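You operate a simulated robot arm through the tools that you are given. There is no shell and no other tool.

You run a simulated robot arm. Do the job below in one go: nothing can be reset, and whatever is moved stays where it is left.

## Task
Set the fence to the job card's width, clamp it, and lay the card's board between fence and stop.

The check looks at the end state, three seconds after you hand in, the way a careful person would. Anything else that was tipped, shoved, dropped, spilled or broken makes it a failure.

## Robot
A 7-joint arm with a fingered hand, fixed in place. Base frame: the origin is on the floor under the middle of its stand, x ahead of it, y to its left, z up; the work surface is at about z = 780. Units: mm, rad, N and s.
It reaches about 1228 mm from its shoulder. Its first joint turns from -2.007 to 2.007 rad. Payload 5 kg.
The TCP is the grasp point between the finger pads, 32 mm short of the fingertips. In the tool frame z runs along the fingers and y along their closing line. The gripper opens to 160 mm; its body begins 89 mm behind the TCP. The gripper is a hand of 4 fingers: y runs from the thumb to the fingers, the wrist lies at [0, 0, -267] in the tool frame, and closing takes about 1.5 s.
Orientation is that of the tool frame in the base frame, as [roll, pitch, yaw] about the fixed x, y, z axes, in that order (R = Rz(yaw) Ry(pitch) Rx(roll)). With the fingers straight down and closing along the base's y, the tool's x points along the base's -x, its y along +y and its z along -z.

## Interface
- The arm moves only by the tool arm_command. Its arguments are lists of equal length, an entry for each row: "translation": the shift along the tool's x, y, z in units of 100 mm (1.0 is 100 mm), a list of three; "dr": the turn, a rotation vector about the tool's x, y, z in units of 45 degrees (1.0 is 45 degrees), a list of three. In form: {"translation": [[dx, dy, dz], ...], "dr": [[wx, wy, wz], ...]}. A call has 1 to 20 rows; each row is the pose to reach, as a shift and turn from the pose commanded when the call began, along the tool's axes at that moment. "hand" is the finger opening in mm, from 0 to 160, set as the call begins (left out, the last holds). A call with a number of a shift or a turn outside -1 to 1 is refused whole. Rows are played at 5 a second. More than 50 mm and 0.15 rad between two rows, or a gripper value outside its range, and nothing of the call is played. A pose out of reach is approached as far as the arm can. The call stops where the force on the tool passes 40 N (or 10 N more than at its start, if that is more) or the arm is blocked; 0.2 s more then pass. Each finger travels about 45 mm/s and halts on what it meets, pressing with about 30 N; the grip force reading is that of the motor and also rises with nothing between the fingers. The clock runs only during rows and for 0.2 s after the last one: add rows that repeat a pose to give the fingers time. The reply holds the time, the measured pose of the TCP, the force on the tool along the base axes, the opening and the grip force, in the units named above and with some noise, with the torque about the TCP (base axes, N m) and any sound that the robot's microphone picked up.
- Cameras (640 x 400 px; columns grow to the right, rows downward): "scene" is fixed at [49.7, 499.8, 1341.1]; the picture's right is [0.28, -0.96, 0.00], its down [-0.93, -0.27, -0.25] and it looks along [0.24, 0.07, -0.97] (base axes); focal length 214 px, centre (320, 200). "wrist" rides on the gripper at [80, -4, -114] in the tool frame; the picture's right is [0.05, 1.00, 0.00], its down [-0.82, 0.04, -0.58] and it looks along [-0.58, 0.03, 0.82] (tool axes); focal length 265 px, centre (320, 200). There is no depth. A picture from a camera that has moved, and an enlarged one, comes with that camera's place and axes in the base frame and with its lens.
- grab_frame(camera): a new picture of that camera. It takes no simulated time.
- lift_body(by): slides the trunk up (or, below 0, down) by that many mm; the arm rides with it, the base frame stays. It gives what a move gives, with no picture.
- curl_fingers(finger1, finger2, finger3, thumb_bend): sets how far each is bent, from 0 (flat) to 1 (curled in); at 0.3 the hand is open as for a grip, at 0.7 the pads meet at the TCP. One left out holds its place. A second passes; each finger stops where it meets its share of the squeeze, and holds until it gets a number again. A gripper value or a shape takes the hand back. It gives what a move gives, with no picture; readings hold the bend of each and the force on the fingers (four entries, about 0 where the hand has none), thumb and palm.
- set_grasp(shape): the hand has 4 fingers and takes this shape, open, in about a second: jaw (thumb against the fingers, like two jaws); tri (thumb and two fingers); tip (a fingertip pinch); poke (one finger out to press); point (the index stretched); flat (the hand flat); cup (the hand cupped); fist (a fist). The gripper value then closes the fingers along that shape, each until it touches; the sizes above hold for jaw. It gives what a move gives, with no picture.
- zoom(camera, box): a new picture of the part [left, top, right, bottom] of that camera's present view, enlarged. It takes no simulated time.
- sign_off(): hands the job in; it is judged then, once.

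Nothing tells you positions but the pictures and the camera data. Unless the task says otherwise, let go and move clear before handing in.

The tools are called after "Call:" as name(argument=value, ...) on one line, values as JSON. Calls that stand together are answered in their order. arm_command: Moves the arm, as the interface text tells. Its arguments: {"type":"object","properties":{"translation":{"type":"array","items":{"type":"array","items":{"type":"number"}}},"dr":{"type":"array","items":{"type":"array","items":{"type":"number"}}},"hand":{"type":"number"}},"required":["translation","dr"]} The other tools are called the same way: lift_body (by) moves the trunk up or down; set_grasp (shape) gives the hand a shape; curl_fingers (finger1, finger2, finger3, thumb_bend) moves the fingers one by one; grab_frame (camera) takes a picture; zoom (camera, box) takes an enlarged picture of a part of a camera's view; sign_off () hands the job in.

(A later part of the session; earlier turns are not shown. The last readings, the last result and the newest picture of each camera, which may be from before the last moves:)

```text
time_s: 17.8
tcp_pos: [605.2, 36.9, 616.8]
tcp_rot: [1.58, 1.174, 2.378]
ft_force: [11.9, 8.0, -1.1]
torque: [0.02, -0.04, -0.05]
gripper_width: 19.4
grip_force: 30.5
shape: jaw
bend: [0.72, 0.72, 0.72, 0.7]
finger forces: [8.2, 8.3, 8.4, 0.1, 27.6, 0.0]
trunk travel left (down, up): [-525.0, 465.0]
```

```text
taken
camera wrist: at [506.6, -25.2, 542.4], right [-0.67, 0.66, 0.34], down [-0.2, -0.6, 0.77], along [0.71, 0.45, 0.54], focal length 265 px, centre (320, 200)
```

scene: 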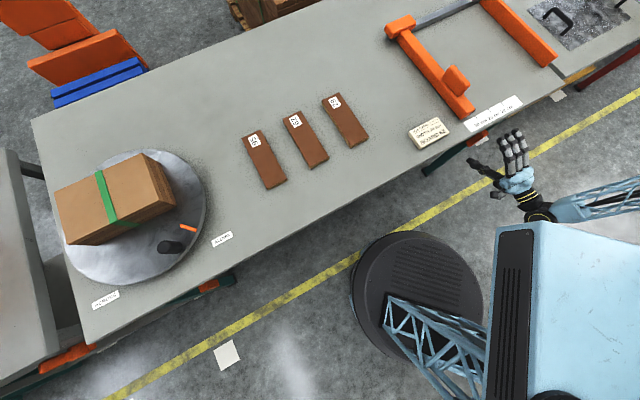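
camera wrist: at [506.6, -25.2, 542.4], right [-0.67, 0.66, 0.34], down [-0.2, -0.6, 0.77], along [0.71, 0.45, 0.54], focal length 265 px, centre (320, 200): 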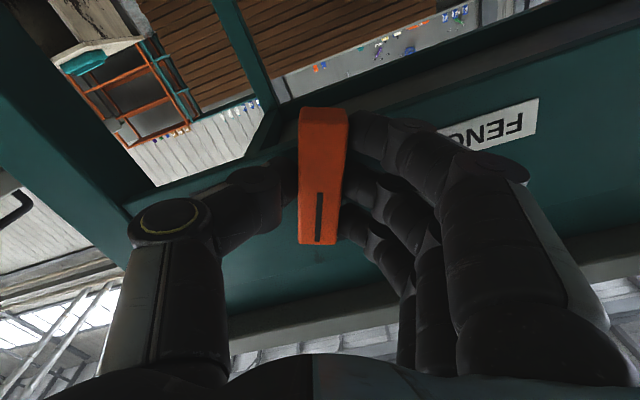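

The handle turns smoothly with the hand, with low torque. I'll continue the rotation to FREE.

Call:
arm_command(translation=[[0, 0, 0], [0, 0, 0], [0, 0, 0], [0, 0, 0], [0, 0, 0], [0, 0, 0]], dr=[[0, 0, 0.125], [0, 0, 0.25], [0, 0, 0.375], [0, 0, 0.5], [0, 0, 0.625], [0, 0, 0.75]])

Call:
arm_command(translation=[[0, 0, 0], [0, 0, 0], [0, 0, 0], [0, 0, 0], [0, 0, 0], [0, 0, 0]], dr=[[0, 0, 0.125], [0, 0, 0.25], [0, 0, 0.375], [0, 0, 0.5], [0, 0, 0.625], [0, 0, 0.75]])

Call:
grab_frame(camera="wrist")

```text
time_s: 19.2
tcp_pos: [603.9, 36.0, 618.1]
tcp_rot: [1.575, 0.586, 2.369]
ft_force: [21.6, -0.6, -4.9]
torque: [-0.11, 0.02, -0.32]
gripper_width: 18.7
grip_force: 30.1
shape: jaw
bend: [0.72, 0.72, 0.72, 0.7]
finger forces: [6.7, 6.8, 7.0, 0.0, 32.7, 0.0]
trunk travel left (down, up): [-525.0, 465.0]
```

```text
time_s: 20.6
tcp_pos: [605.0, 36.3, 616.5]
tcp_rot: [1.577, -0.003, 2.369]
ft_force: [27.7, -14.7, -11.3]
torque: [-0.24, 0.05, -0.61]
gripper_width: 18.9
grip_force: 29.9
shape: jaw
bend: [0.72, 0.72, 0.72, 0.7]
finger forces: [6.9, 6.9, 7.8, 0.0, 33.0, 0.1]
trunk travel left (down, up): [-525.0, 465.0]
```

```text
taken
camera wrist: at [469.0, 11.4, 613.2], right [-0.03, 0.04, 1.0], down [0.18, -0.98, 0.04], along [0.98, 0.18, 0.02], focal length 265 px, centre (320, 200)
```

wrist: 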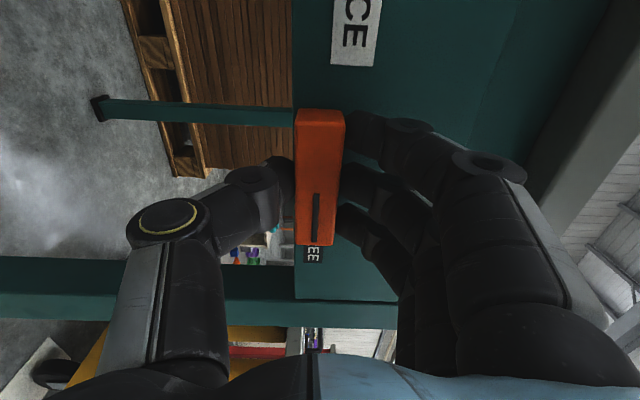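

The handle is turned 90° with its index line at FREE. I'll open the fingers and back straight off.

Call:
arm_command(translation=[[0, 0, 0], [0, 0, 0], [0, 0, 0], [0, 0, 0], [0, 0, 0], [0, 0, 0]], dr=[[0, 0, 0], [0, 0, 0], [0, 0, 0], [0, 0, 0], [0, 0, 0], [0, 0, 0]], hand=80)

Call:
arm_command(translation=[[0, 0, -0.3], [0, 0, -0.6], [0, 0, -0.9]], dr=[[0, 0, 0], [0, 0, 0], [0, 0, 0]])

Call:
grab_frame(camera="wrist")

```text
time_s: 22.0
tcp_pos: [603.0, 36.8, 618.3]
tcp_rot: [1.573, -0.003, 2.37]
ft_force: [0.4, 0.1, -0.9]
torque: [0.0, 0.02, -0.01]
gripper_width: 79.1
grip_force: 0.0
shape: jaw
bend: [0.72, 0.72, 0.72, 0.7]
finger forces: [0.0, 0.0, 0.1, 0.0, 0.0, 0.1]
trunk travel left (down, up): [-525.0, 465.0]
```

```text
time_s: 22.8
tcp_pos: [539.9, -26.2, 618.4]
tcp_rot: [1.574, -0.002, 2.369]
ft_force: [-0.4, -0.5, -0.2]
torque: [-0.02, -0.02, 0.02]
gripper_width: 79.3
grip_force: 0.1
shape: jaw
bend: [0.72, 0.72, 0.72, 0.7]
finger forces: [0.0, 0.0, 0.0, 0.0, 0.1, 0.0]
trunk travel left (down, up): [-525.0, 465.0]
```

```text
taken
camera wrist: at [404.5, -50.7, 614.6], right [-0.03, 0.04, 1.0], down [0.18, -0.98, 0.04], along [0.98, 0.18, 0.03], focal length 265 px, centre (320, 200)
```

wrist: 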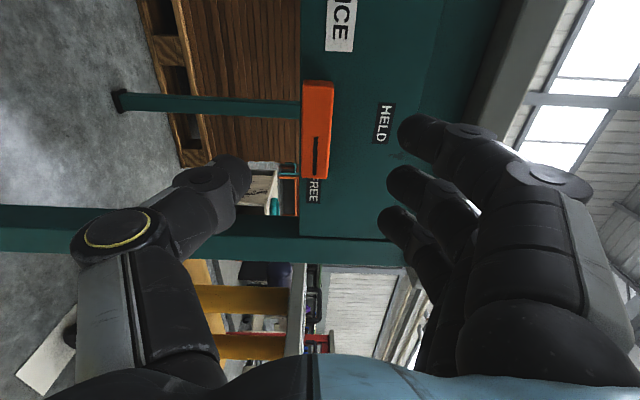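

The handle stays at FREE. Before moving, let me re-zoom on the fence lug from the scene camera to know its shape for grasping.

Call:
zoom(camera="scene", box=[432, 55, 496, 125])

Call:
zoom(camera="scene", box=[440, 60, 480, 95])

```text
5.71 times, centred on (464, 90) of scene
camera zoom: at [49.7, 499.8, 1341.1], right [0.28, -0.96, 0.0], down [-0.93, -0.27, -0.25], along [0.24, 0.07, -0.97], focal length 1226 px, centre (-503, 829)
```

zoom: 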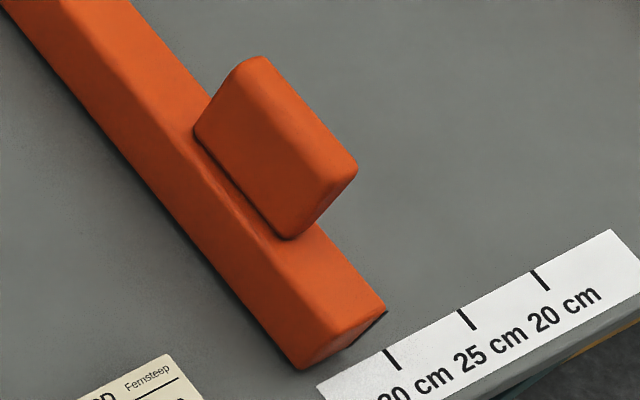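

```text
11.43 times, centred on (460, 78) of scene
camera zoom: at [49.7, 499.8, 1341.1], right [0.28, -0.96, 0.0], down [-0.93, -0.27, -0.25], along [0.24, 0.07, -0.97], focal length 2451 px, centre (-1280, 1600)
```

zoom: 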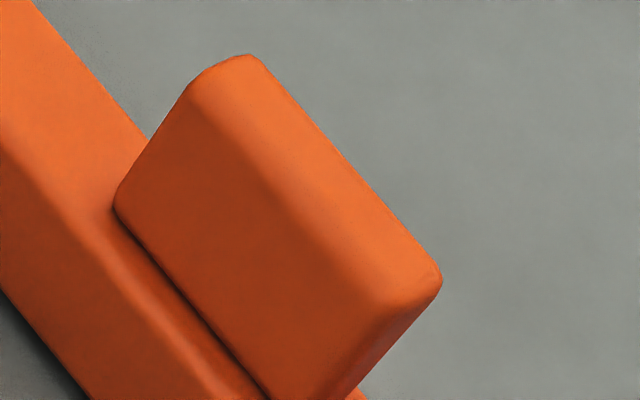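

The lug is about 18 mm wide, 75 mm long, 39 mm tall, centred near (616, 265), top about z=852. I'll rotate the hand back, retreat, and rise to pointing-down over the bench.

Call:
arm_command(translation=[[0, 0, -0.05], [0, 0, -0.1], [0, 0, -0.15], [0, 0, -0.2], [0, 0, -0.25], [0, 0, -0.3]], dr=[[0, 0, -0.167], [0, 0, -0.333], [0, 0, -0.5], [0, 0, -0.667], [0, 0, -0.833], [0, 0, -1.0]])

Call:
arm_command(translation=[[0, 0, 0], [0, 0, 0], [0, 0, 0], [0, 0, 0], [0, 0, 0], [0, 0, 0]], dr=[[0, 0, -0.167], [0, 0, -0.333], [0, 0, -0.5], [0, 0, -0.667], [0, 0, -0.833], [0, 0, -1.0]])

Call:
arm_command(translation=[[-0.117, 0, 0], [-0.233, 0, 0], [-0.35, 0, 0], [-0.467, 0, 0], [-0.583, 0, 0], [-0.7, 0, 0]], dr=[[0, 0.148, 0], [0, 0.296, 0], [0, 0.444, 0], [0, 0.592, 0], [0, 0.74, 0], [0, 0.887, 0]])

Call:
grab_frame(camera="wrist")

```text
time_s: 24.2
tcp_pos: [521.5, -48.9, 619.5]
tcp_rot: [1.576, 0.786, 2.375]
ft_force: [-0.9, -0.3, 0.2]
torque: [0.0, -0.05, 0.02]
gripper_width: 79.3
grip_force: 0.1
shape: jaw
bend: [0.72, 0.72, 0.72, 0.7]
finger forces: [0.0, 0.0, 0.0, 0.0, 0.1, 0.0]
trunk travel left (down, up): [-525.0, 465.0]
```

```text
time_s: 25.6
tcp_pos: [519.6, -49.7, 618.9]
tcp_rot: [-2.973, 1.567, -2.176]
ft_force: [0.3, -0.4, 0.2]
torque: [0.03, 0.03, 0.0]
gripper_width: 79.4
grip_force: 0.2
shape: jaw
bend: [0.72, 0.72, 0.72, 0.7]
finger forces: [0.1, 0.0, 0.0, 0.0, 0.0, 0.0]
trunk travel left (down, up): [-525.0, 465.0]
```

```text
time_s: 27.0
tcp_pos: [521.2, -49.4, 689.1]
tcp_rot: [3.14, 0.868, -2.346]
ft_force: [0.5, 0.0, 0.1]
torque: [0.01, 0.01, 0.0]
gripper_width: 79.3
grip_force: 0.0
shape: jaw
bend: [0.72, 0.72, 0.72, 0.7]
finger forces: [0.1, 0.0, 0.0, 0.1, 0.0, 0.0]
trunk travel left (down, up): [-525.0, 465.0]
```

```text
taken
camera wrist: at [427.7, -150.3, 700.6], right [-0.74, 0.67, -0.04], down [0.03, 0.09, 1.0], along [0.67, 0.73, -0.09], focal length 265 px, centre (320, 200)
```

wrist: 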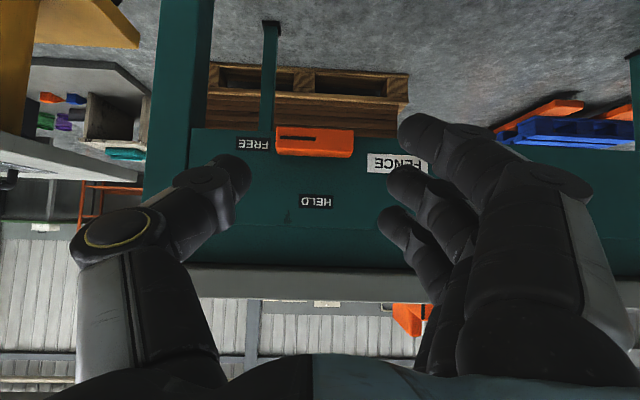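

The handle clearly points at FREE now. Next I'll rise and bring the hand to point straight down.

Call:
arm_command(translation=[[-0.211, 0, -0.177], [-0.422, 0, -0.353], [-0.633, 0, -0.53], [-0.844, 0, -0.706]], dr=[[0, 0.111, 0], [0, 0.222, 0], [0, 0.333, 0], [0, 0.444, 0]])

Call:
arm_command(translation=[[-0.109, 0, -0.191], [-0.219, 0, -0.382], [-0.328, 0, -0.573], [-0.438, 0, -0.764], [-0.547, 0, -0.955]], dr=[[0, 0.131, 0], [0, 0.262, 0], [0, 0.393, 0], [0, 0.524, 0], [0, 0.655, 0]])

```text
time_s: 28.0
tcp_pos: [519.6, -47.9, 797.4]
tcp_rot: [-3.141, 0.52, -2.343]
ft_force: [0.3, 0.1, -0.3]
torque: [0.0, -0.01, 0.0]
gripper_width: 78.8
grip_force: 0.0
shape: jaw
bend: [0.72, 0.72, 0.72, 0.7]
finger forces: [0.1, 0.0, 0.0, 0.0, 0.0, 0.0]
trunk travel left (down, up): [-525.0, 465.0]
```

```text
time_s: 29.2
tcp_pos: [521.7, -48.2, 909.8]
tcp_rot: [-3.14, 0.005, -2.34]
ft_force: [0.4, 2.2, -0.7]
torque: [-0.29, -0.01, -0.05]
gripper_width: 79.4
grip_force: 0.2
shape: jaw
bend: [0.72, 0.72, 0.72, 0.7]
finger forces: [0.0, 0.0, 0.0, 0.0, 0.1, 0.0]
trunk travel left (down, up): [-525.0, 465.0]
```

Pointing straight down now. I'll move to a measuring spot between fence and stop to read the pointer, ticks and stop accurately.

Call:
arm_command(translation=[[-0.175, 0.19, -0.125], [-0.35, 0.38, -0.25], [-0.525, 0.57, -0.375], [-0.7, 0.76, -0.5]], dr=[[0, 0, 0], [0, 0, 0], [0, 0, 0], [0, 0, 0]], hand=160)

Call:
arm_command(translation=[[0, 0, 0], [0, 0, 0], [0, 0, 0], [0, 0, 0], [0, 0, 0]], dr=[[0, 0, 0], [0, 0, 0], [0, 0, 0], [0, 0, 0], [0, 0, 0]])

Call:
grab_frame(camera="wrist")

Call:
zoom(camera="wrist", box=[180, 60, 440, 222])

```text
time_s: 30.2
tcp_pos: [514.9, 51.6, 959.3]
tcp_rot: [3.141, 0.007, -2.345]
ft_force: [-1.2, 0.4, -0.5]
torque: [0.0, -0.05, 0.02]
gripper_width: 159.8
grip_force: 0.0
shape: jaw
bend: [0.3, 0.3, 0.3, 0.3]
finger forces: [0.0, 0.0, 0.0, 0.0, 0.0, 0.0]
trunk travel left (down, up): [-525.0, 465.0]
```

```text
time_s: 31.4
tcp_pos: [516.8, 52.7, 958.9]
tcp_rot: [3.141, 0.006, -2.343]
ft_force: [1.4, 0.2, 0.4]
torque: [-0.03, 0.0, 0.0]
gripper_width: 159.8
grip_force: 0.0
shape: jaw
bend: [0.3, 0.3, 0.3, 0.3]
finger forces: [0.1, 0.0, 0.0, 0.0, 0.1, 0.0]
trunk travel left (down, up): [-525.0, 465.0]
```

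```text
taken
camera wrist: at [463.0, -8.6, 1072.0], right [-0.75, 0.66, 0.0], down [0.54, 0.61, 0.58], along [0.38, 0.44, -0.81], focal length 265 px, centre (320, 200)
```

wrist: 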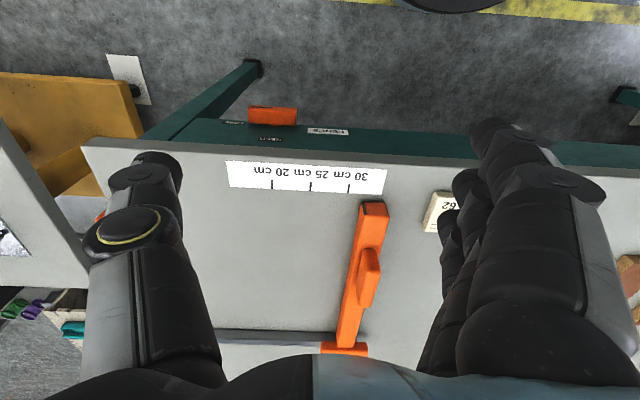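

```text
2.46 times, centred on (310, 141) of wrist
camera zoom: at [463.0, -8.6, 1072.0], right [-0.75, 0.66, 0.0], down [0.54, 0.61, 0.58], along [0.38, 0.44, -0.81], focal length 653 px, centre (345, 345)
```

zoom: 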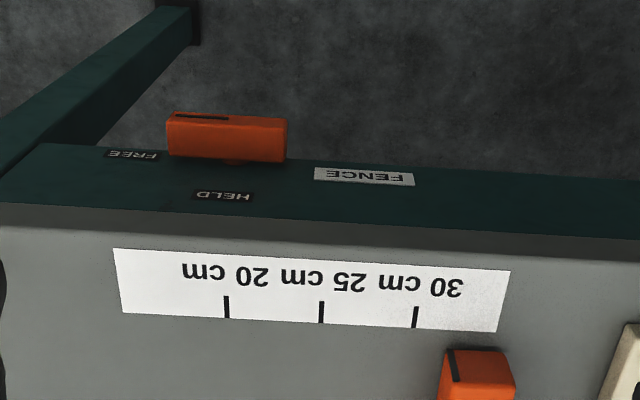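

The handle is confirmed at FREE and the pointer is right of the 30 mark. Next I'll move above the lug.

Call:
arm_command(translation=[[-0.333, 0.13, 0], [-0.667, 0.26, 0], [-1.0, 0.39, 0]], dr=[[0, 0, 0], [0, 0, 0], [0, 0, 0]])

Call:
arm_command(translation=[[-0.333, 0.127, 0], [-0.667, 0.253, 0], [-1.0, 0.38, 0]], dr=[[0, 0, 0], [0, 0, 0], [0, 0, 0]])

Call:
grab_frame(camera="wrist")

```text
time_s: 32.2
tcp_pos: [555.5, 152.8, 959.6]
tcp_rot: [3.14, 0.007, -2.341]
ft_force: [0.1, 1.0, -0.7]
torque: [-0.03, 0.01, 0.0]
gripper_width: 160.1
grip_force: 0.1
shape: jaw
bend: [0.3, 0.3, 0.3, 0.3]
finger forces: [0.0, 0.1, 0.1, 0.0, 0.0, 0.1]
trunk travel left (down, up): [-525.0, 465.0]
```

```text
time_s: 33.0
tcp_pos: [598.7, 252.2, 960.0]
tcp_rot: [3.139, 0.007, -2.342]
ft_force: [-0.3, -0.3, 0.2]
torque: [0.0, -0.02, 0.02]
gripper_width: 159.9
grip_force: 0.0
shape: jaw
bend: [0.3, 0.3, 0.3, 0.3]
finger forces: [0.1, 0.0, 0.1, 0.1, 0.0, 0.1]
trunk travel left (down, up): [-525.0, 465.0]
```

```text
taken
camera wrist: at [545.0, 191.8, 1073.4], right [-0.75, 0.66, 0.0], down [0.54, 0.61, 0.58], along [0.38, 0.44, -0.81], focal length 265 px, centre (320, 200)
```

wrist: 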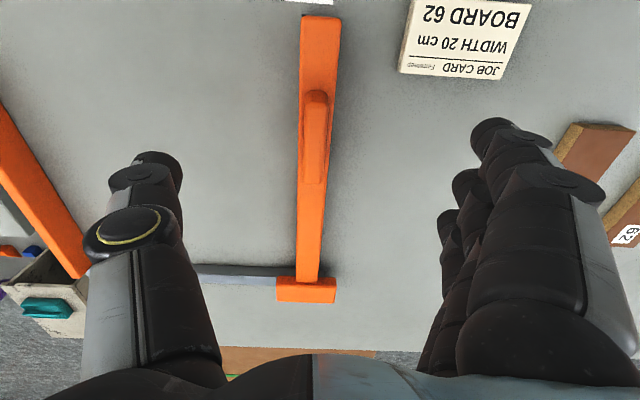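

I'm nearly over the lug; its centre is about 20 mm further along the fence. I'll centre, narrow to 80 mm and descend most of the way.

Call:
arm_command(translation=[[-0.1, -0.012, 0], [-0.21, -0.025, 0], [-0.21, -0.025, 0.2], [-0.21, -0.025, 0.4], [-0.21, -0.025, 0.6], [-0.21, -0.025, 0.75]], dr=[[0, 0, 0], [0, 0, 0], [0, 0, 0], [0, 0, 0], [0, 0, 0], [0, 0, 0]], hand=80)

Call:
grab_frame(camera="wrist")

Call:
zoom(camera="scene", box=[400, 20, 560, 140])

```text
time_s: 34.4
tcp_pos: [617.4, 265.6, 885.2]
tcp_rot: [3.14, 0.008, -2.342]
ft_force: [0.0, -0.4, 0.7]
torque: [-0.01, 0.02, 0.02]
gripper_width: 81.0
grip_force: 0.0
shape: jaw
bend: [0.72, 0.72, 0.72, 0.7]
finger forces: [0.0, 0.0, 0.0, 0.0, 0.0, 0.1]
trunk travel left (down, up): [-525.0, 465.0]
```

```text
taken
camera wrist: at [563.5, 204.2, 998.6], right [-0.75, 0.66, 0.0], down [0.54, 0.61, 0.58], along [0.38, 0.44, -0.81], focal length 265 px, centre (320, 200)
```

wrist: 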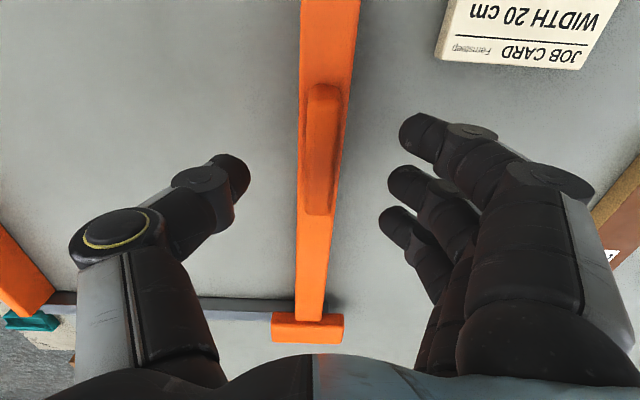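

```text
3.33 times, centred on (480, 80) of scene
camera zoom: at [49.7, 499.8, 1341.1], right [0.28, -0.96, 0.0], down [-0.93, -0.27, -0.25], along [0.24, 0.07, -0.97], focal length 715 px, centre (-213, 600)
```

zoom: 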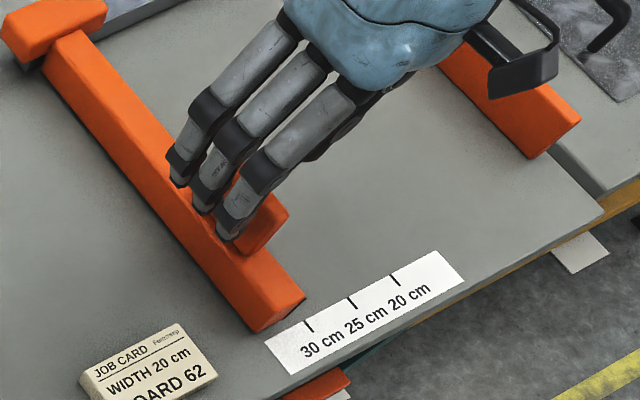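

The hand straddles the lug properly. I'll descend another 32 mm and close on it.

Call:
arm_command(translation=[[0, 0, 0.11], [0, 0, 0.22], [0, 0, 0.32]], dr=[[0, 0, 0], [0, 0, 0], [0, 0, 0]])

Call:
arm_command(translation=[[0, 0, 0], [0, 0, 0], [0, 0, 0], [0, 0, 0], [0, 0, 0], [0, 0, 0], [0, 0, 0], [0, 0, 0]], dr=[[0, 0, 0], [0, 0, 0], [0, 0, 0], [0, 0, 0], [0, 0, 0], [0, 0, 0], [0, 0, 0], [0, 0, 0]], hand=10)

Call:
grab_frame(camera="wrist")

```text
time_s: 35.2
tcp_pos: [615.1, 264.9, 854.2]
tcp_rot: [3.14, 0.008, -2.343]
ft_force: [0.6, 0.5, -0.2]
torque: [0.02, 0.0, 0.0]
gripper_width: 80.8
grip_force: 0.1
shape: jaw
bend: [0.72, 0.72, 0.72, 0.7]
finger forces: [0.0, 0.1, 0.0, 0.0, 0.0, 0.1]
trunk travel left (down, up): [-525.0, 465.0]
```

```text
time_s: 37.0
tcp_pos: [616.4, 265.8, 854.8]
tcp_rot: [3.14, 0.007, -2.341]
ft_force: [-1.1, 0.1, -4.4]
torque: [0.04, 0.06, -0.03]
gripper_width: 14.9
grip_force: 30.3
shape: jaw
bend: [0.72, 0.72, 0.72, 0.7]
finger forces: [9.1, 9.1, 9.1, 0.0, 25.8, 0.0]
trunk travel left (down, up): [-525.0, 465.0]
```

```text
taken
camera wrist: at [563.2, 204.4, 966.9], right [-0.75, 0.66, 0.0], down [0.54, 0.61, 0.58], along [0.38, 0.44, -0.81], focal length 265 px, centre (320, 200)
```

wrist: 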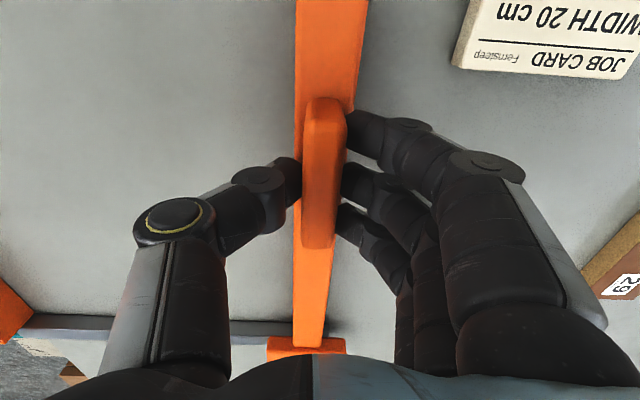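

The lug is held firmly. I'll slide the fence toward the stop by 40 mm first and check that it moves freely.

Call:
arm_command(translation=[[0, -0.1, 0], [0, -0.2, 0], [0, -0.3, 0], [0, -0.4, 0]], dr=[[0, 0, 0], [0, 0, 0], [0, 0, 0], [0, 0, 0]])

Call:
grab_frame(camera="wrist")

Call:
zoom(camera="scene", box=[380, 0, 580, 140])

```text
time_s: 38.0
tcp_pos: [645.1, 236.1, 854.2]
tcp_rot: [3.141, 0.009, -2.344]
ft_force: [0.0, -0.8, -0.9]
torque: [0.01, 0.02, -0.01]
gripper_width: 14.7
grip_force: 30.2
shape: jaw
bend: [0.72, 0.72, 0.72, 0.7]
finger forces: [9.1, 9.3, 9.4, 0.0, 28.5, 0.0]
trunk travel left (down, up): [-525.0, 465.0]
```

```text
taken
camera wrist: at [592.4, 175.0, 966.7], right [-0.75, 0.66, 0.0], down [0.54, 0.61, 0.58], along [0.39, 0.44, -0.81], focal length 265 px, centre (320, 200)
```

wrist: 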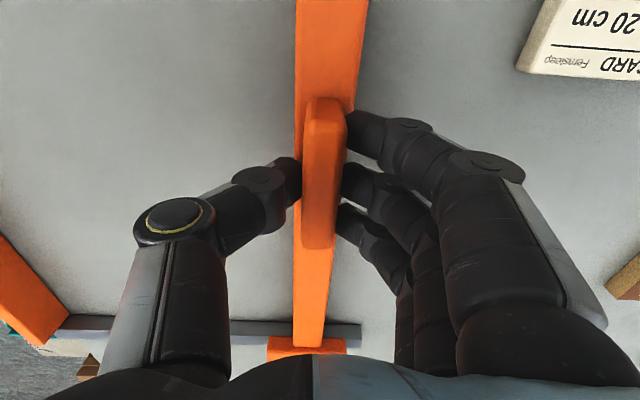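

```text
2.86 times, centred on (480, 70) of scene
camera zoom: at [49.7, 499.8, 1341.1], right [0.28, -0.96, 0.0], down [-0.93, -0.27, -0.25], along [0.24, 0.07, -0.97], focal length 613 px, centre (-137, 571)
```

zoom: 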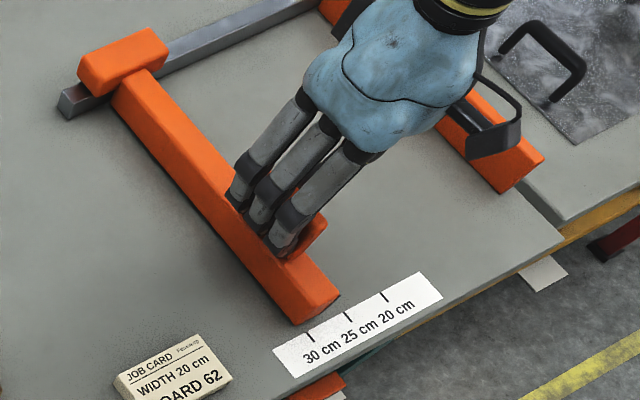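

The fence slides freely. I'll continue another 76 mm and then measure the pointer against the 20 tick.

Call:
arm_command(translation=[[0, -0.127, 0], [0, -0.253, 0], [0, -0.38, 0], [0, -0.507, 0], [0, -0.633, 0], [0, -0.76, 0]], dr=[[0, 0, 0], [0, 0, 0], [0, 0, 0], [0, 0, 0], [0, 0, 0], [0, 0, 0]])

Call:
zoom(camera="scene", box=[450, 60, 540, 140])

Call:
grab_frame(camera="wrist")

Call:
zoom(camera="scene", box=[480, 90, 528, 120])

```text
time_s: 39.4
tcp_pos: [698.9, 182.8, 853.5]
tcp_rot: [3.141, 0.008, -2.343]
ft_force: [-3.4, -7.2, -0.6]
torque: [-0.09, 0.12, 0.03]
gripper_width: 14.5
grip_force: 30.0
shape: jaw
bend: [0.72, 0.72, 0.72, 0.7]
finger forces: [8.8, 9.1, 9.1, 0.0, 29.7, 0.0]
trunk travel left (down, up): [-525.0, 465.0]
```

```text
5.00 times, centred on (495, 100) of scene
camera zoom: at [49.7, 499.8, 1341.1], right [0.28, -0.96, 0.0], down [-0.93, -0.27, -0.25], along [0.24, 0.07, -0.97], focal length 1072 px, centre (-555, 700)
```

zoom: 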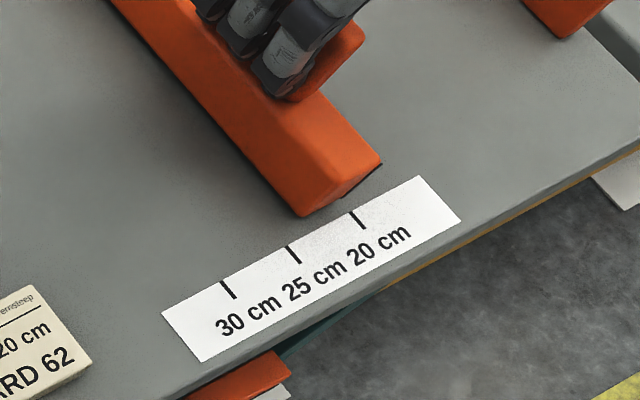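

```text
taken
camera wrist: at [645.7, 122.2, 966.7], right [-0.75, 0.66, 0.0], down [0.54, 0.61, 0.58], along [0.39, 0.44, -0.81], focal length 265 px, centre (320, 200)
```

wrist: 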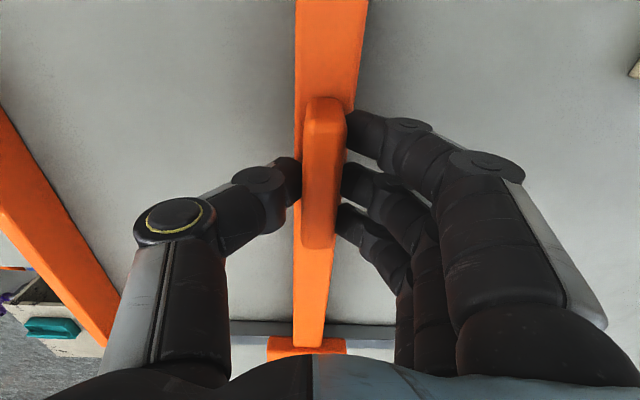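

```text
13.33 times, centred on (504, 105) of scene
camera zoom: at [49.7, 499.8, 1341.1], right [0.28, -0.96, 0.0], down [-0.93, -0.27, -0.25], along [0.24, 0.07, -0.97], focal length 2860 px, centre (-2133, 1467)
```

zoom: 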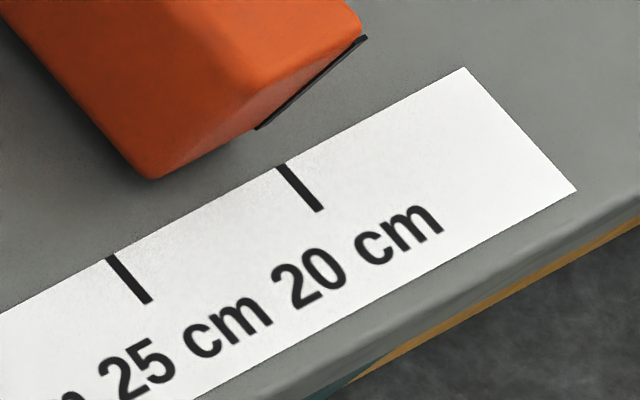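

The scene view shows the pointer very near the 20 tick. I'll release the lug and go look straight over the pointer with the wrist camera to measure it without parallax.

Call:
arm_command(translation=[[0, 0, 0], [0, 0, 0], [0, 0, 0], [0, 0, 0], [0, 0, 0], [0, 0, 0]], dr=[[0, 0, 0], [0, 0, 0], [0, 0, 0], [0, 0, 0], [0, 0, 0], [0, 0, 0]], hand=90)

Call:
arm_command(translation=[[0, 0, -0.25], [0, 0, -0.5], [0, 0, -0.75], [0, 0, -1.0]], dr=[[0, 0, 0], [0, 0, 0], [0, 0, 0], [0, 0, 0]])

Call:
arm_command(translation=[[0.25, 0, 0], [0.5, 0, 0], [0.75, 0, 0], [1.0, 0, 0]], dr=[[0, 0, 0], [0, 0, 0], [0, 0, 0], [0, 0, 0]], hand=160)

Call:
arm_command(translation=[[0.25, -0.05, 0], [0.5, -0.1, 0], [0.75, -0.15, 0], [0.9, -0.2, 0]], dr=[[0, 0, 0], [0, 0, 0], [0, 0, 0], [0, 0, 0]])

Call:
grab_frame(camera="wrist")

```text
time_s: 40.8
tcp_pos: [698.4, 183.8, 853.9]
tcp_rot: [3.14, 0.007, -2.343]
ft_force: [-0.3, 0.2, -0.7]
torque: [0.0, 0.0, 0.01]
gripper_width: 89.1
grip_force: 0.2
shape: jaw
bend: [0.72, 0.72, 0.72, 0.7]
finger forces: [0.1, 0.0, 0.1, 0.0, 0.0, 0.1]
trunk travel left (down, up): [-525.0, 465.0]
```

```text
time_s: 41.8
tcp_pos: [697.2, 183.8, 953.7]
tcp_rot: [3.141, 0.007, -2.342]
ft_force: [0.3, 0.5, 0.3]
torque: [0.02, -0.01, -0.01]
gripper_width: 89.0
grip_force: 0.1
shape: jaw
bend: [0.72, 0.72, 0.72, 0.7]
finger forces: [0.0, 0.1, 0.0, 0.0, 0.0, 0.1]
trunk travel left (down, up): [-525.0, 465.0]
```

```text
time_s: 42.8
tcp_pos: [629.2, 110.0, 953.1]
tcp_rot: [3.141, 0.006, -2.346]
ft_force: [-1.0, 1.5, -0.2]
torque: [-0.01, -0.01, -0.01]
gripper_width: 159.7
grip_force: 0.0
shape: jaw
bend: [0.3, 0.3, 0.3, 0.3]
finger forces: [0.0, 0.1, 0.0, 0.0, 0.0, 0.0]
trunk travel left (down, up): [-525.0, 465.0]
```

```text
time_s: 43.8
tcp_pos: [581.4, 34.6, 952.6]
tcp_rot: [3.141, 0.009, -2.342]
ft_force: [-0.4, 0.4, 0.8]
torque: [-0.04, 0.02, -0.01]
gripper_width: 159.8
grip_force: 0.1
shape: jaw
bend: [0.3, 0.3, 0.3, 0.3]
finger forces: [0.1, 0.0, 0.1, 0.1, 0.0, 0.1]
trunk travel left (down, up): [-525.0, 465.0]
```

```text
taken
camera wrist: at [528.0, -27.4, 1065.8], right [-0.75, 0.66, 0.0], down [0.54, 0.61, 0.58], along [0.38, 0.44, -0.81], focal length 265 px, centre (320, 200)
```

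wrist: 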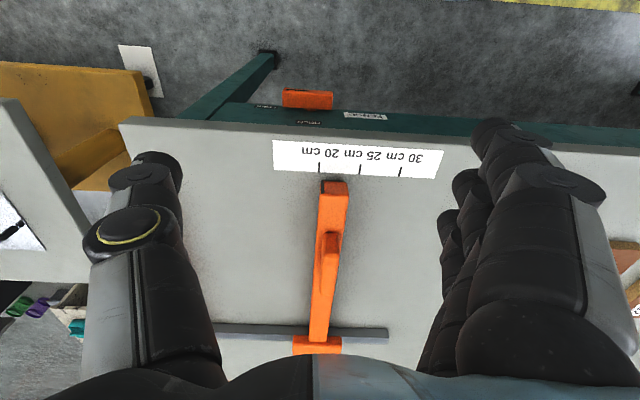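

Call:
zoom(camera="wrist", box=[288, 150, 352, 190])

Call:
zoom(camera="wrist", box=[260, 130, 460, 255])

Call:
zoom(camera="scene", box=[480, 90, 528, 120])

```text
10.00 times, centred on (320, 170) of wrist
camera zoom: at [528.0, -27.4, 1065.8], right [-0.75, 0.66, 0.0], down [0.54, 0.61, 0.58], along [0.38, 0.44, -0.81], focal length 2654 px, centre (320, 500)
```

zoom: 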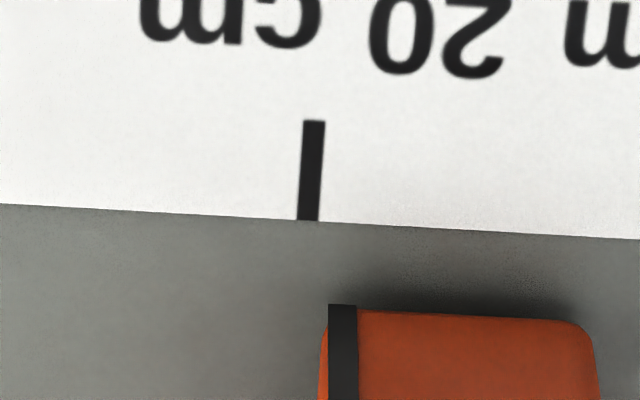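

```text
3.20 times, centred on (360, 192) of wrist
camera zoom: at [528.0, -27.4, 1065.8], right [-0.75, 0.66, 0.0], down [0.54, 0.61, 0.58], along [0.38, 0.44, -0.81], focal length 849 px, centre (192, 224)
```

zoom: 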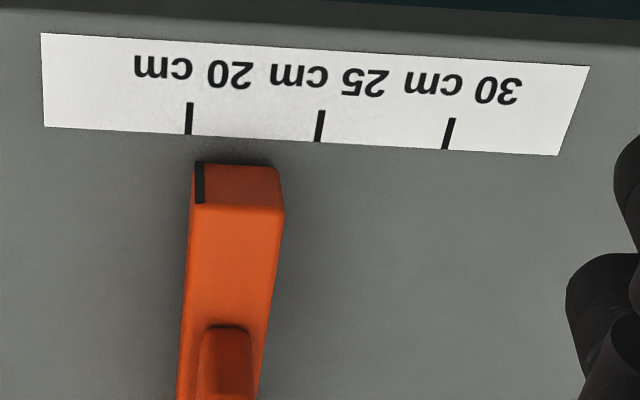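

```text
13.33 times, centred on (504, 105) of scene
camera zoom: at [49.7, 499.8, 1341.1], right [0.28, -0.96, 0.0], down [-0.93, -0.27, -0.25], along [0.24, 0.07, -0.97], focal length 2860 px, centre (-2133, 1467)
```

zoom: 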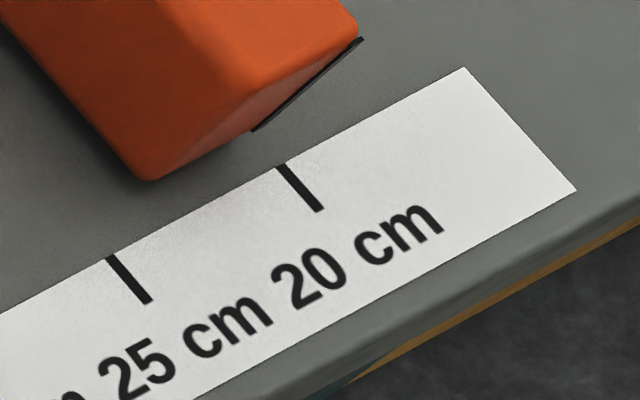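

From overhead the pointer is about 4–5 mm short of the 20 tick. I'll check against the stop itself by centring the camera over the gap.

Call:
arm_command(translation=[[-0.12, -0.22, 0], [-0.25, -0.45, 0], [-0.37, -0.67, 0], [-0.5, -0.9, 0]], dr=[[0, 0, 0], [0, 0, 0], [0, 0, 0], [0, 0, 0]])

Call:
grab_frame(camera="wrist")

Call:
zoom(camera="wrist", box=[170, 100, 450, 275])

```text
time_s: 44.8
tcp_pos: [683.3, 6.7, 952.4]
tcp_rot: [3.14, 0.006, -2.343]
ft_force: [0.2, -0.1, 0.8]
torque: [0.03, 0.03, 0.01]
gripper_width: 160.0
grip_force: 0.1
shape: jaw
bend: [0.3, 0.3, 0.3, 0.3]
finger forces: [0.0, 0.1, 0.0, 0.0, 0.0, 0.0]
trunk travel left (down, up): [-525.0, 465.0]
```

```text
taken
camera wrist: at [629.8, -54.5, 1065.9], right [-0.75, 0.66, 0.0], down [0.54, 0.61, 0.58], along [0.38, 0.44, -0.81], focal length 265 px, centre (320, 200)
```

wrist: 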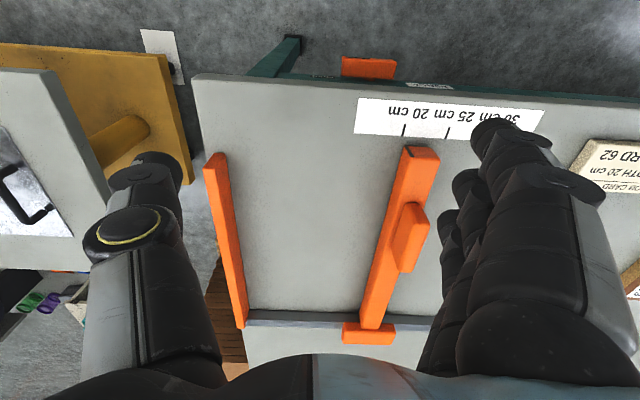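

```text
2.29 times, centred on (310, 188) of wrist
camera zoom: at [629.8, -54.5, 1065.9], right [-0.75, 0.66, 0.0], down [0.54, 0.61, 0.58], along [0.38, 0.44, -0.81], focal length 607 px, centre (343, 229)
```

zoom: 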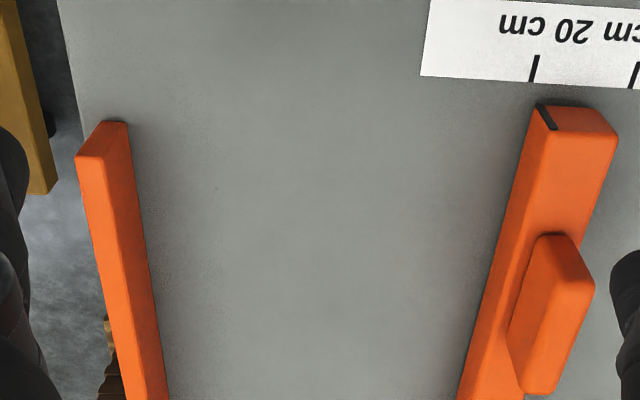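

Both inner faces are visible from here. I'll zoom in on each base line to compute the real gap.

Call:
zoom(camera="wrist", box=[360, 140, 424, 180])

Call:
zoom(camera="wrist", box=[350, 200, 414, 240])

Call:
zoom(camera="wrist", box=[200, 140, 264, 180])

Call:
zoom(camera="wrist", box=[200, 200, 264, 240])

Call:
zoom(camera="wrist", box=[380, 110, 444, 150])

```text
10.00 times, centred on (392, 160) of wrist
camera zoom: at [629.8, -54.5, 1065.9], right [-0.75, 0.66, 0.0], down [0.54, 0.61, 0.58], along [0.38, 0.44, -0.81], focal length 2654 px, centre (-400, 600)
```

zoom: 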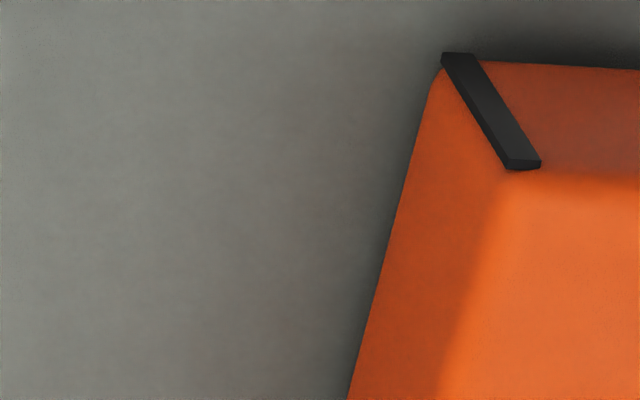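

```text
10.00 times, centred on (382, 220) of wrist
camera zoom: at [629.8, -54.5, 1065.9], right [-0.75, 0.66, 0.0], down [0.54, 0.61, 0.58], along [0.38, 0.44, -0.81], focal length 2654 px, centre (-300, 0)
```

zoom: 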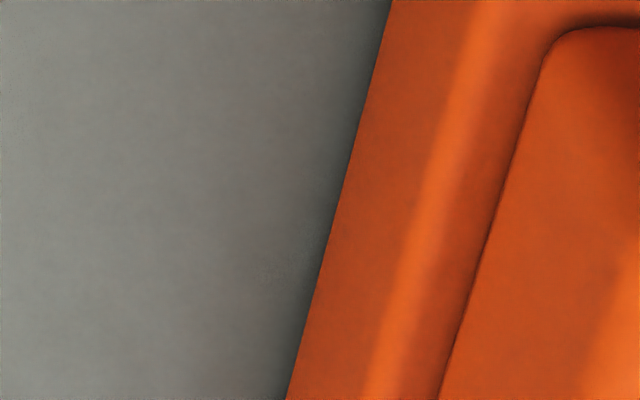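

```text
10.00 times, centred on (232, 160) of wrist
camera zoom: at [629.8, -54.5, 1065.9], right [-0.75, 0.66, 0.0], down [0.54, 0.61, 0.58], along [0.38, 0.44, -0.81], focal length 2654 px, centre (1200, 600)
```

zoom: 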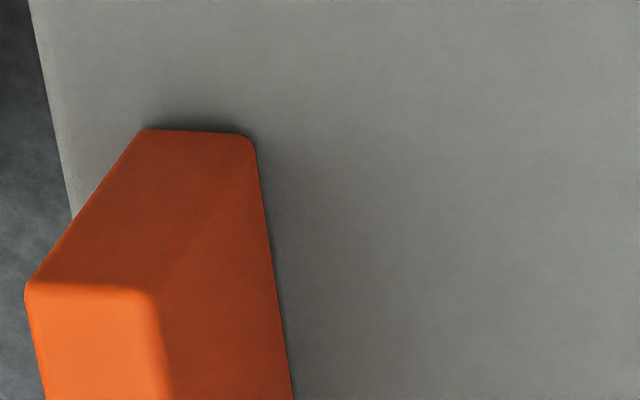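

```text
10.00 times, centred on (232, 220) of wrist
camera zoom: at [629.8, -54.5, 1065.9], right [-0.75, 0.66, 0.0], down [0.54, 0.61, 0.58], along [0.38, 0.44, -0.81], focal length 2654 px, centre (1200, 0)
```

zoom: 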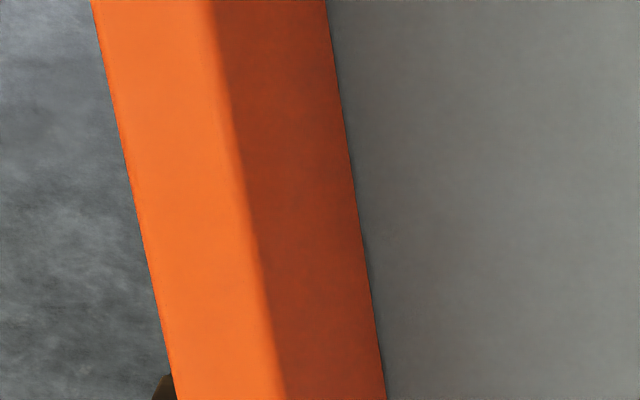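

```text
10.00 times, centred on (412, 130) of wrist
camera zoom: at [629.8, -54.5, 1065.9], right [-0.75, 0.66, 0.0], down [0.54, 0.61, 0.58], along [0.38, 0.44, -0.81], focal length 2654 px, centre (-600, 900)
```

zoom: 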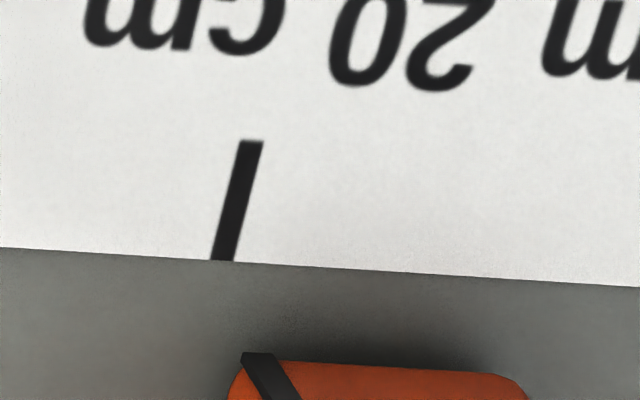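

My measurements put the fence face about 4–5 mm short of 200 mm (gap around 205). I'll go back to the lug, regrasp it and nudge it about 4.5 mm.

Call:
arm_command(translation=[[-0.23, 0.187, 0], [-0.46, 0.375, 0], [-0.687, 0.562, 0]], dr=[[0, 0, 0], [0, 0, 0], [0, 0, 0]])

Call:
arm_command(translation=[[-0.23, 0.187, 0], [-0.46, 0.375, 0], [-0.687, 0.562, 0]], dr=[[0, 0, 0], [0, 0, 0], [0, 0, 0]], hand=80)

Call:
arm_command(translation=[[0, 0, 0], [0, 0, 0], [0, 0, 0]], dr=[[0, 0, 0], [0, 0, 0], [0, 0, 0]])

Call:
grab_frame(camera="wrist")

```text
time_s: 45.6
tcp_pos: [688.5, 95.7, 953.8]
tcp_rot: [3.14, 0.007, -2.342]
ft_force: [-0.5, 0.4, 0.7]
torque: [-0.01, -0.04, -0.04]
gripper_width: 160.0
grip_force: 0.0
shape: jaw
bend: [0.3, 0.3, 0.3, 0.3]
finger forces: [0.0, 0.0, 0.0, 0.0, 0.0, 0.0]
trunk travel left (down, up): [-525.0, 465.0]
```

```text
time_s: 46.4
tcp_pos: [696.5, 183.8, 954.2]
tcp_rot: [3.141, 0.007, -2.342]
ft_force: [-0.4, 0.3, 0.8]
torque: [0.0, 0.01, 0.0]
gripper_width: 90.1
grip_force: 0.1
shape: jaw
bend: [0.72, 0.72, 0.72, 0.7]
finger forces: [0.0, 0.0, 0.0, 0.0, 0.0, 0.1]
trunk travel left (down, up): [-525.0, 465.0]
```

```text
time_s: 47.2
tcp_pos: [696.8, 183.8, 955.1]
tcp_rot: [3.14, 0.007, -2.341]
ft_force: [0.8, 1.4, 0.0]
torque: [0.01, -0.01, -0.02]
gripper_width: 80.7
grip_force: 0.0
shape: jaw
bend: [0.72, 0.72, 0.72, 0.7]
finger forces: [0.1, 0.1, 0.0, 0.0, 0.0, 0.0]
trunk travel left (down, up): [-525.0, 465.0]
```

```text
taken
camera wrist: at [644.1, 123.4, 1067.6], right [-0.75, 0.66, 0.0], down [0.54, 0.61, 0.58], along [0.38, 0.44, -0.81], focal length 265 px, centre (320, 200)
```

wrist: 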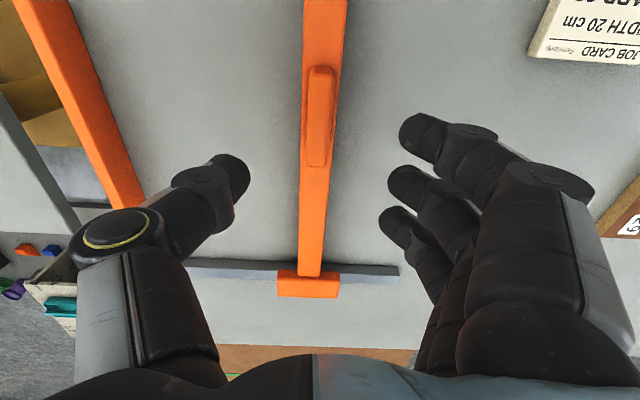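

Aligned above the lug again. Descend and close.

Call:
arm_command(translation=[[0, 0, 0.25], [0, 0, 0.5], [0, 0, 0.75], [0, 0, 1.0]], dr=[[0, 0, 0], [0, 0, 0], [0, 0, 0], [0, 0, 0]])

Call:
arm_command(translation=[[0, 0, 0], [0, 0, 0], [0, 0, 0], [0, 0, 0], [0, 0, 0], [0, 0, 0], [0, 0, 0], [0, 0, 0]], dr=[[0, 0, 0], [0, 0, 0], [0, 0, 0], [0, 0, 0], [0, 0, 0], [0, 0, 0], [0, 0, 0], [0, 0, 0]], hand=10)

Call:
zoom(camera="scene", box=[480, 90, 528, 120])

```text
time_s: 48.2
tcp_pos: [698.4, 183.0, 854.7]
tcp_rot: [-3.14, 0.006, -2.344]
ft_force: [1.0, 0.8, 0.3]
torque: [0.0, -0.01, -0.01]
gripper_width: 80.6
grip_force: 0.0
shape: jaw
bend: [0.72, 0.72, 0.72, 0.7]
finger forces: [0.1, 0.1, 0.0, 0.0, 0.1, 0.0]
trunk travel left (down, up): [-525.0, 465.0]
```

```text
time_s: 50.0
tcp_pos: [697.6, 184.5, 854.1]
tcp_rot: [3.139, 0.006, -2.343]
ft_force: [0.4, -0.3, -2.7]
torque: [0.02, 0.05, -0.03]
gripper_width: 14.2
grip_force: 30.1
shape: jaw
bend: [0.72, 0.72, 0.72, 0.7]
finger forces: [8.7, 8.7, 8.6, 0.1, 27.0, 0.0]
trunk travel left (down, up): [-525.0, 465.0]
```

```text
13.33 times, centred on (504, 105) of scene
camera zoom: at [49.7, 499.8, 1341.1], right [0.28, -0.96, 0.0], down [-0.93, -0.27, -0.25], along [0.24, 0.07, -0.97], focal length 2860 px, centre (-2133, 1467)
```

zoom: 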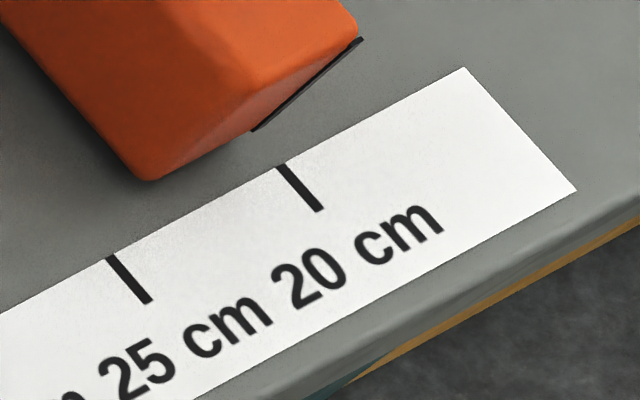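

The fence did not shift on regrasp. I'll nudge +e by about 5 mm and watch the pointer in the fixed scene view.

Call:
arm_command(translation=[[0, -0.025, 0], [0, -0.05, 0], [0, -0.05, 0]], dr=[[0, 0, 0], [0, 0, 0], [0, 0, 0]])

Call:
zoom(camera="scene", box=[480, 90, 528, 120])

```text
time_s: 50.8
tcp_pos: [700.7, 181.7, 855.0]
tcp_rot: [3.141, 0.009, -2.343]
ft_force: [0.1, 4.2, 3.1]
torque: [0.07, 0.01, -0.04]
gripper_width: 14.2
grip_force: 29.9
shape: jaw
bend: [0.72, 0.72, 0.72, 0.7]
finger forces: [10.2, 9.9, 9.9, 0.0, 27.7, 0.1]
trunk travel left (down, up): [-525.0, 465.0]
```

```text
13.33 times, centred on (504, 105) of scene
camera zoom: at [49.7, 499.8, 1341.1], right [0.28, -0.96, 0.0], down [-0.93, -0.27, -0.25], along [0.24, 0.07, -0.97], focal length 2860 px, centre (-2133, 1467)
```

zoom: 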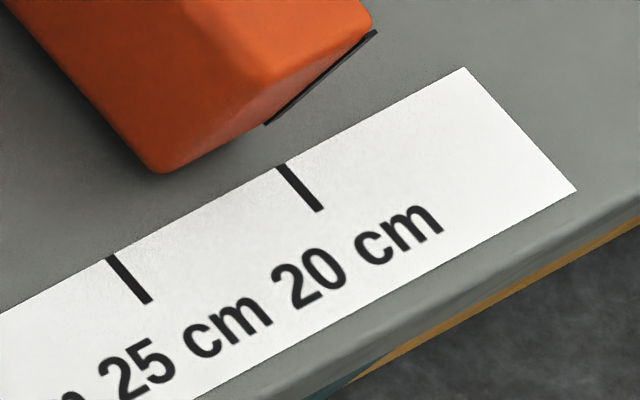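

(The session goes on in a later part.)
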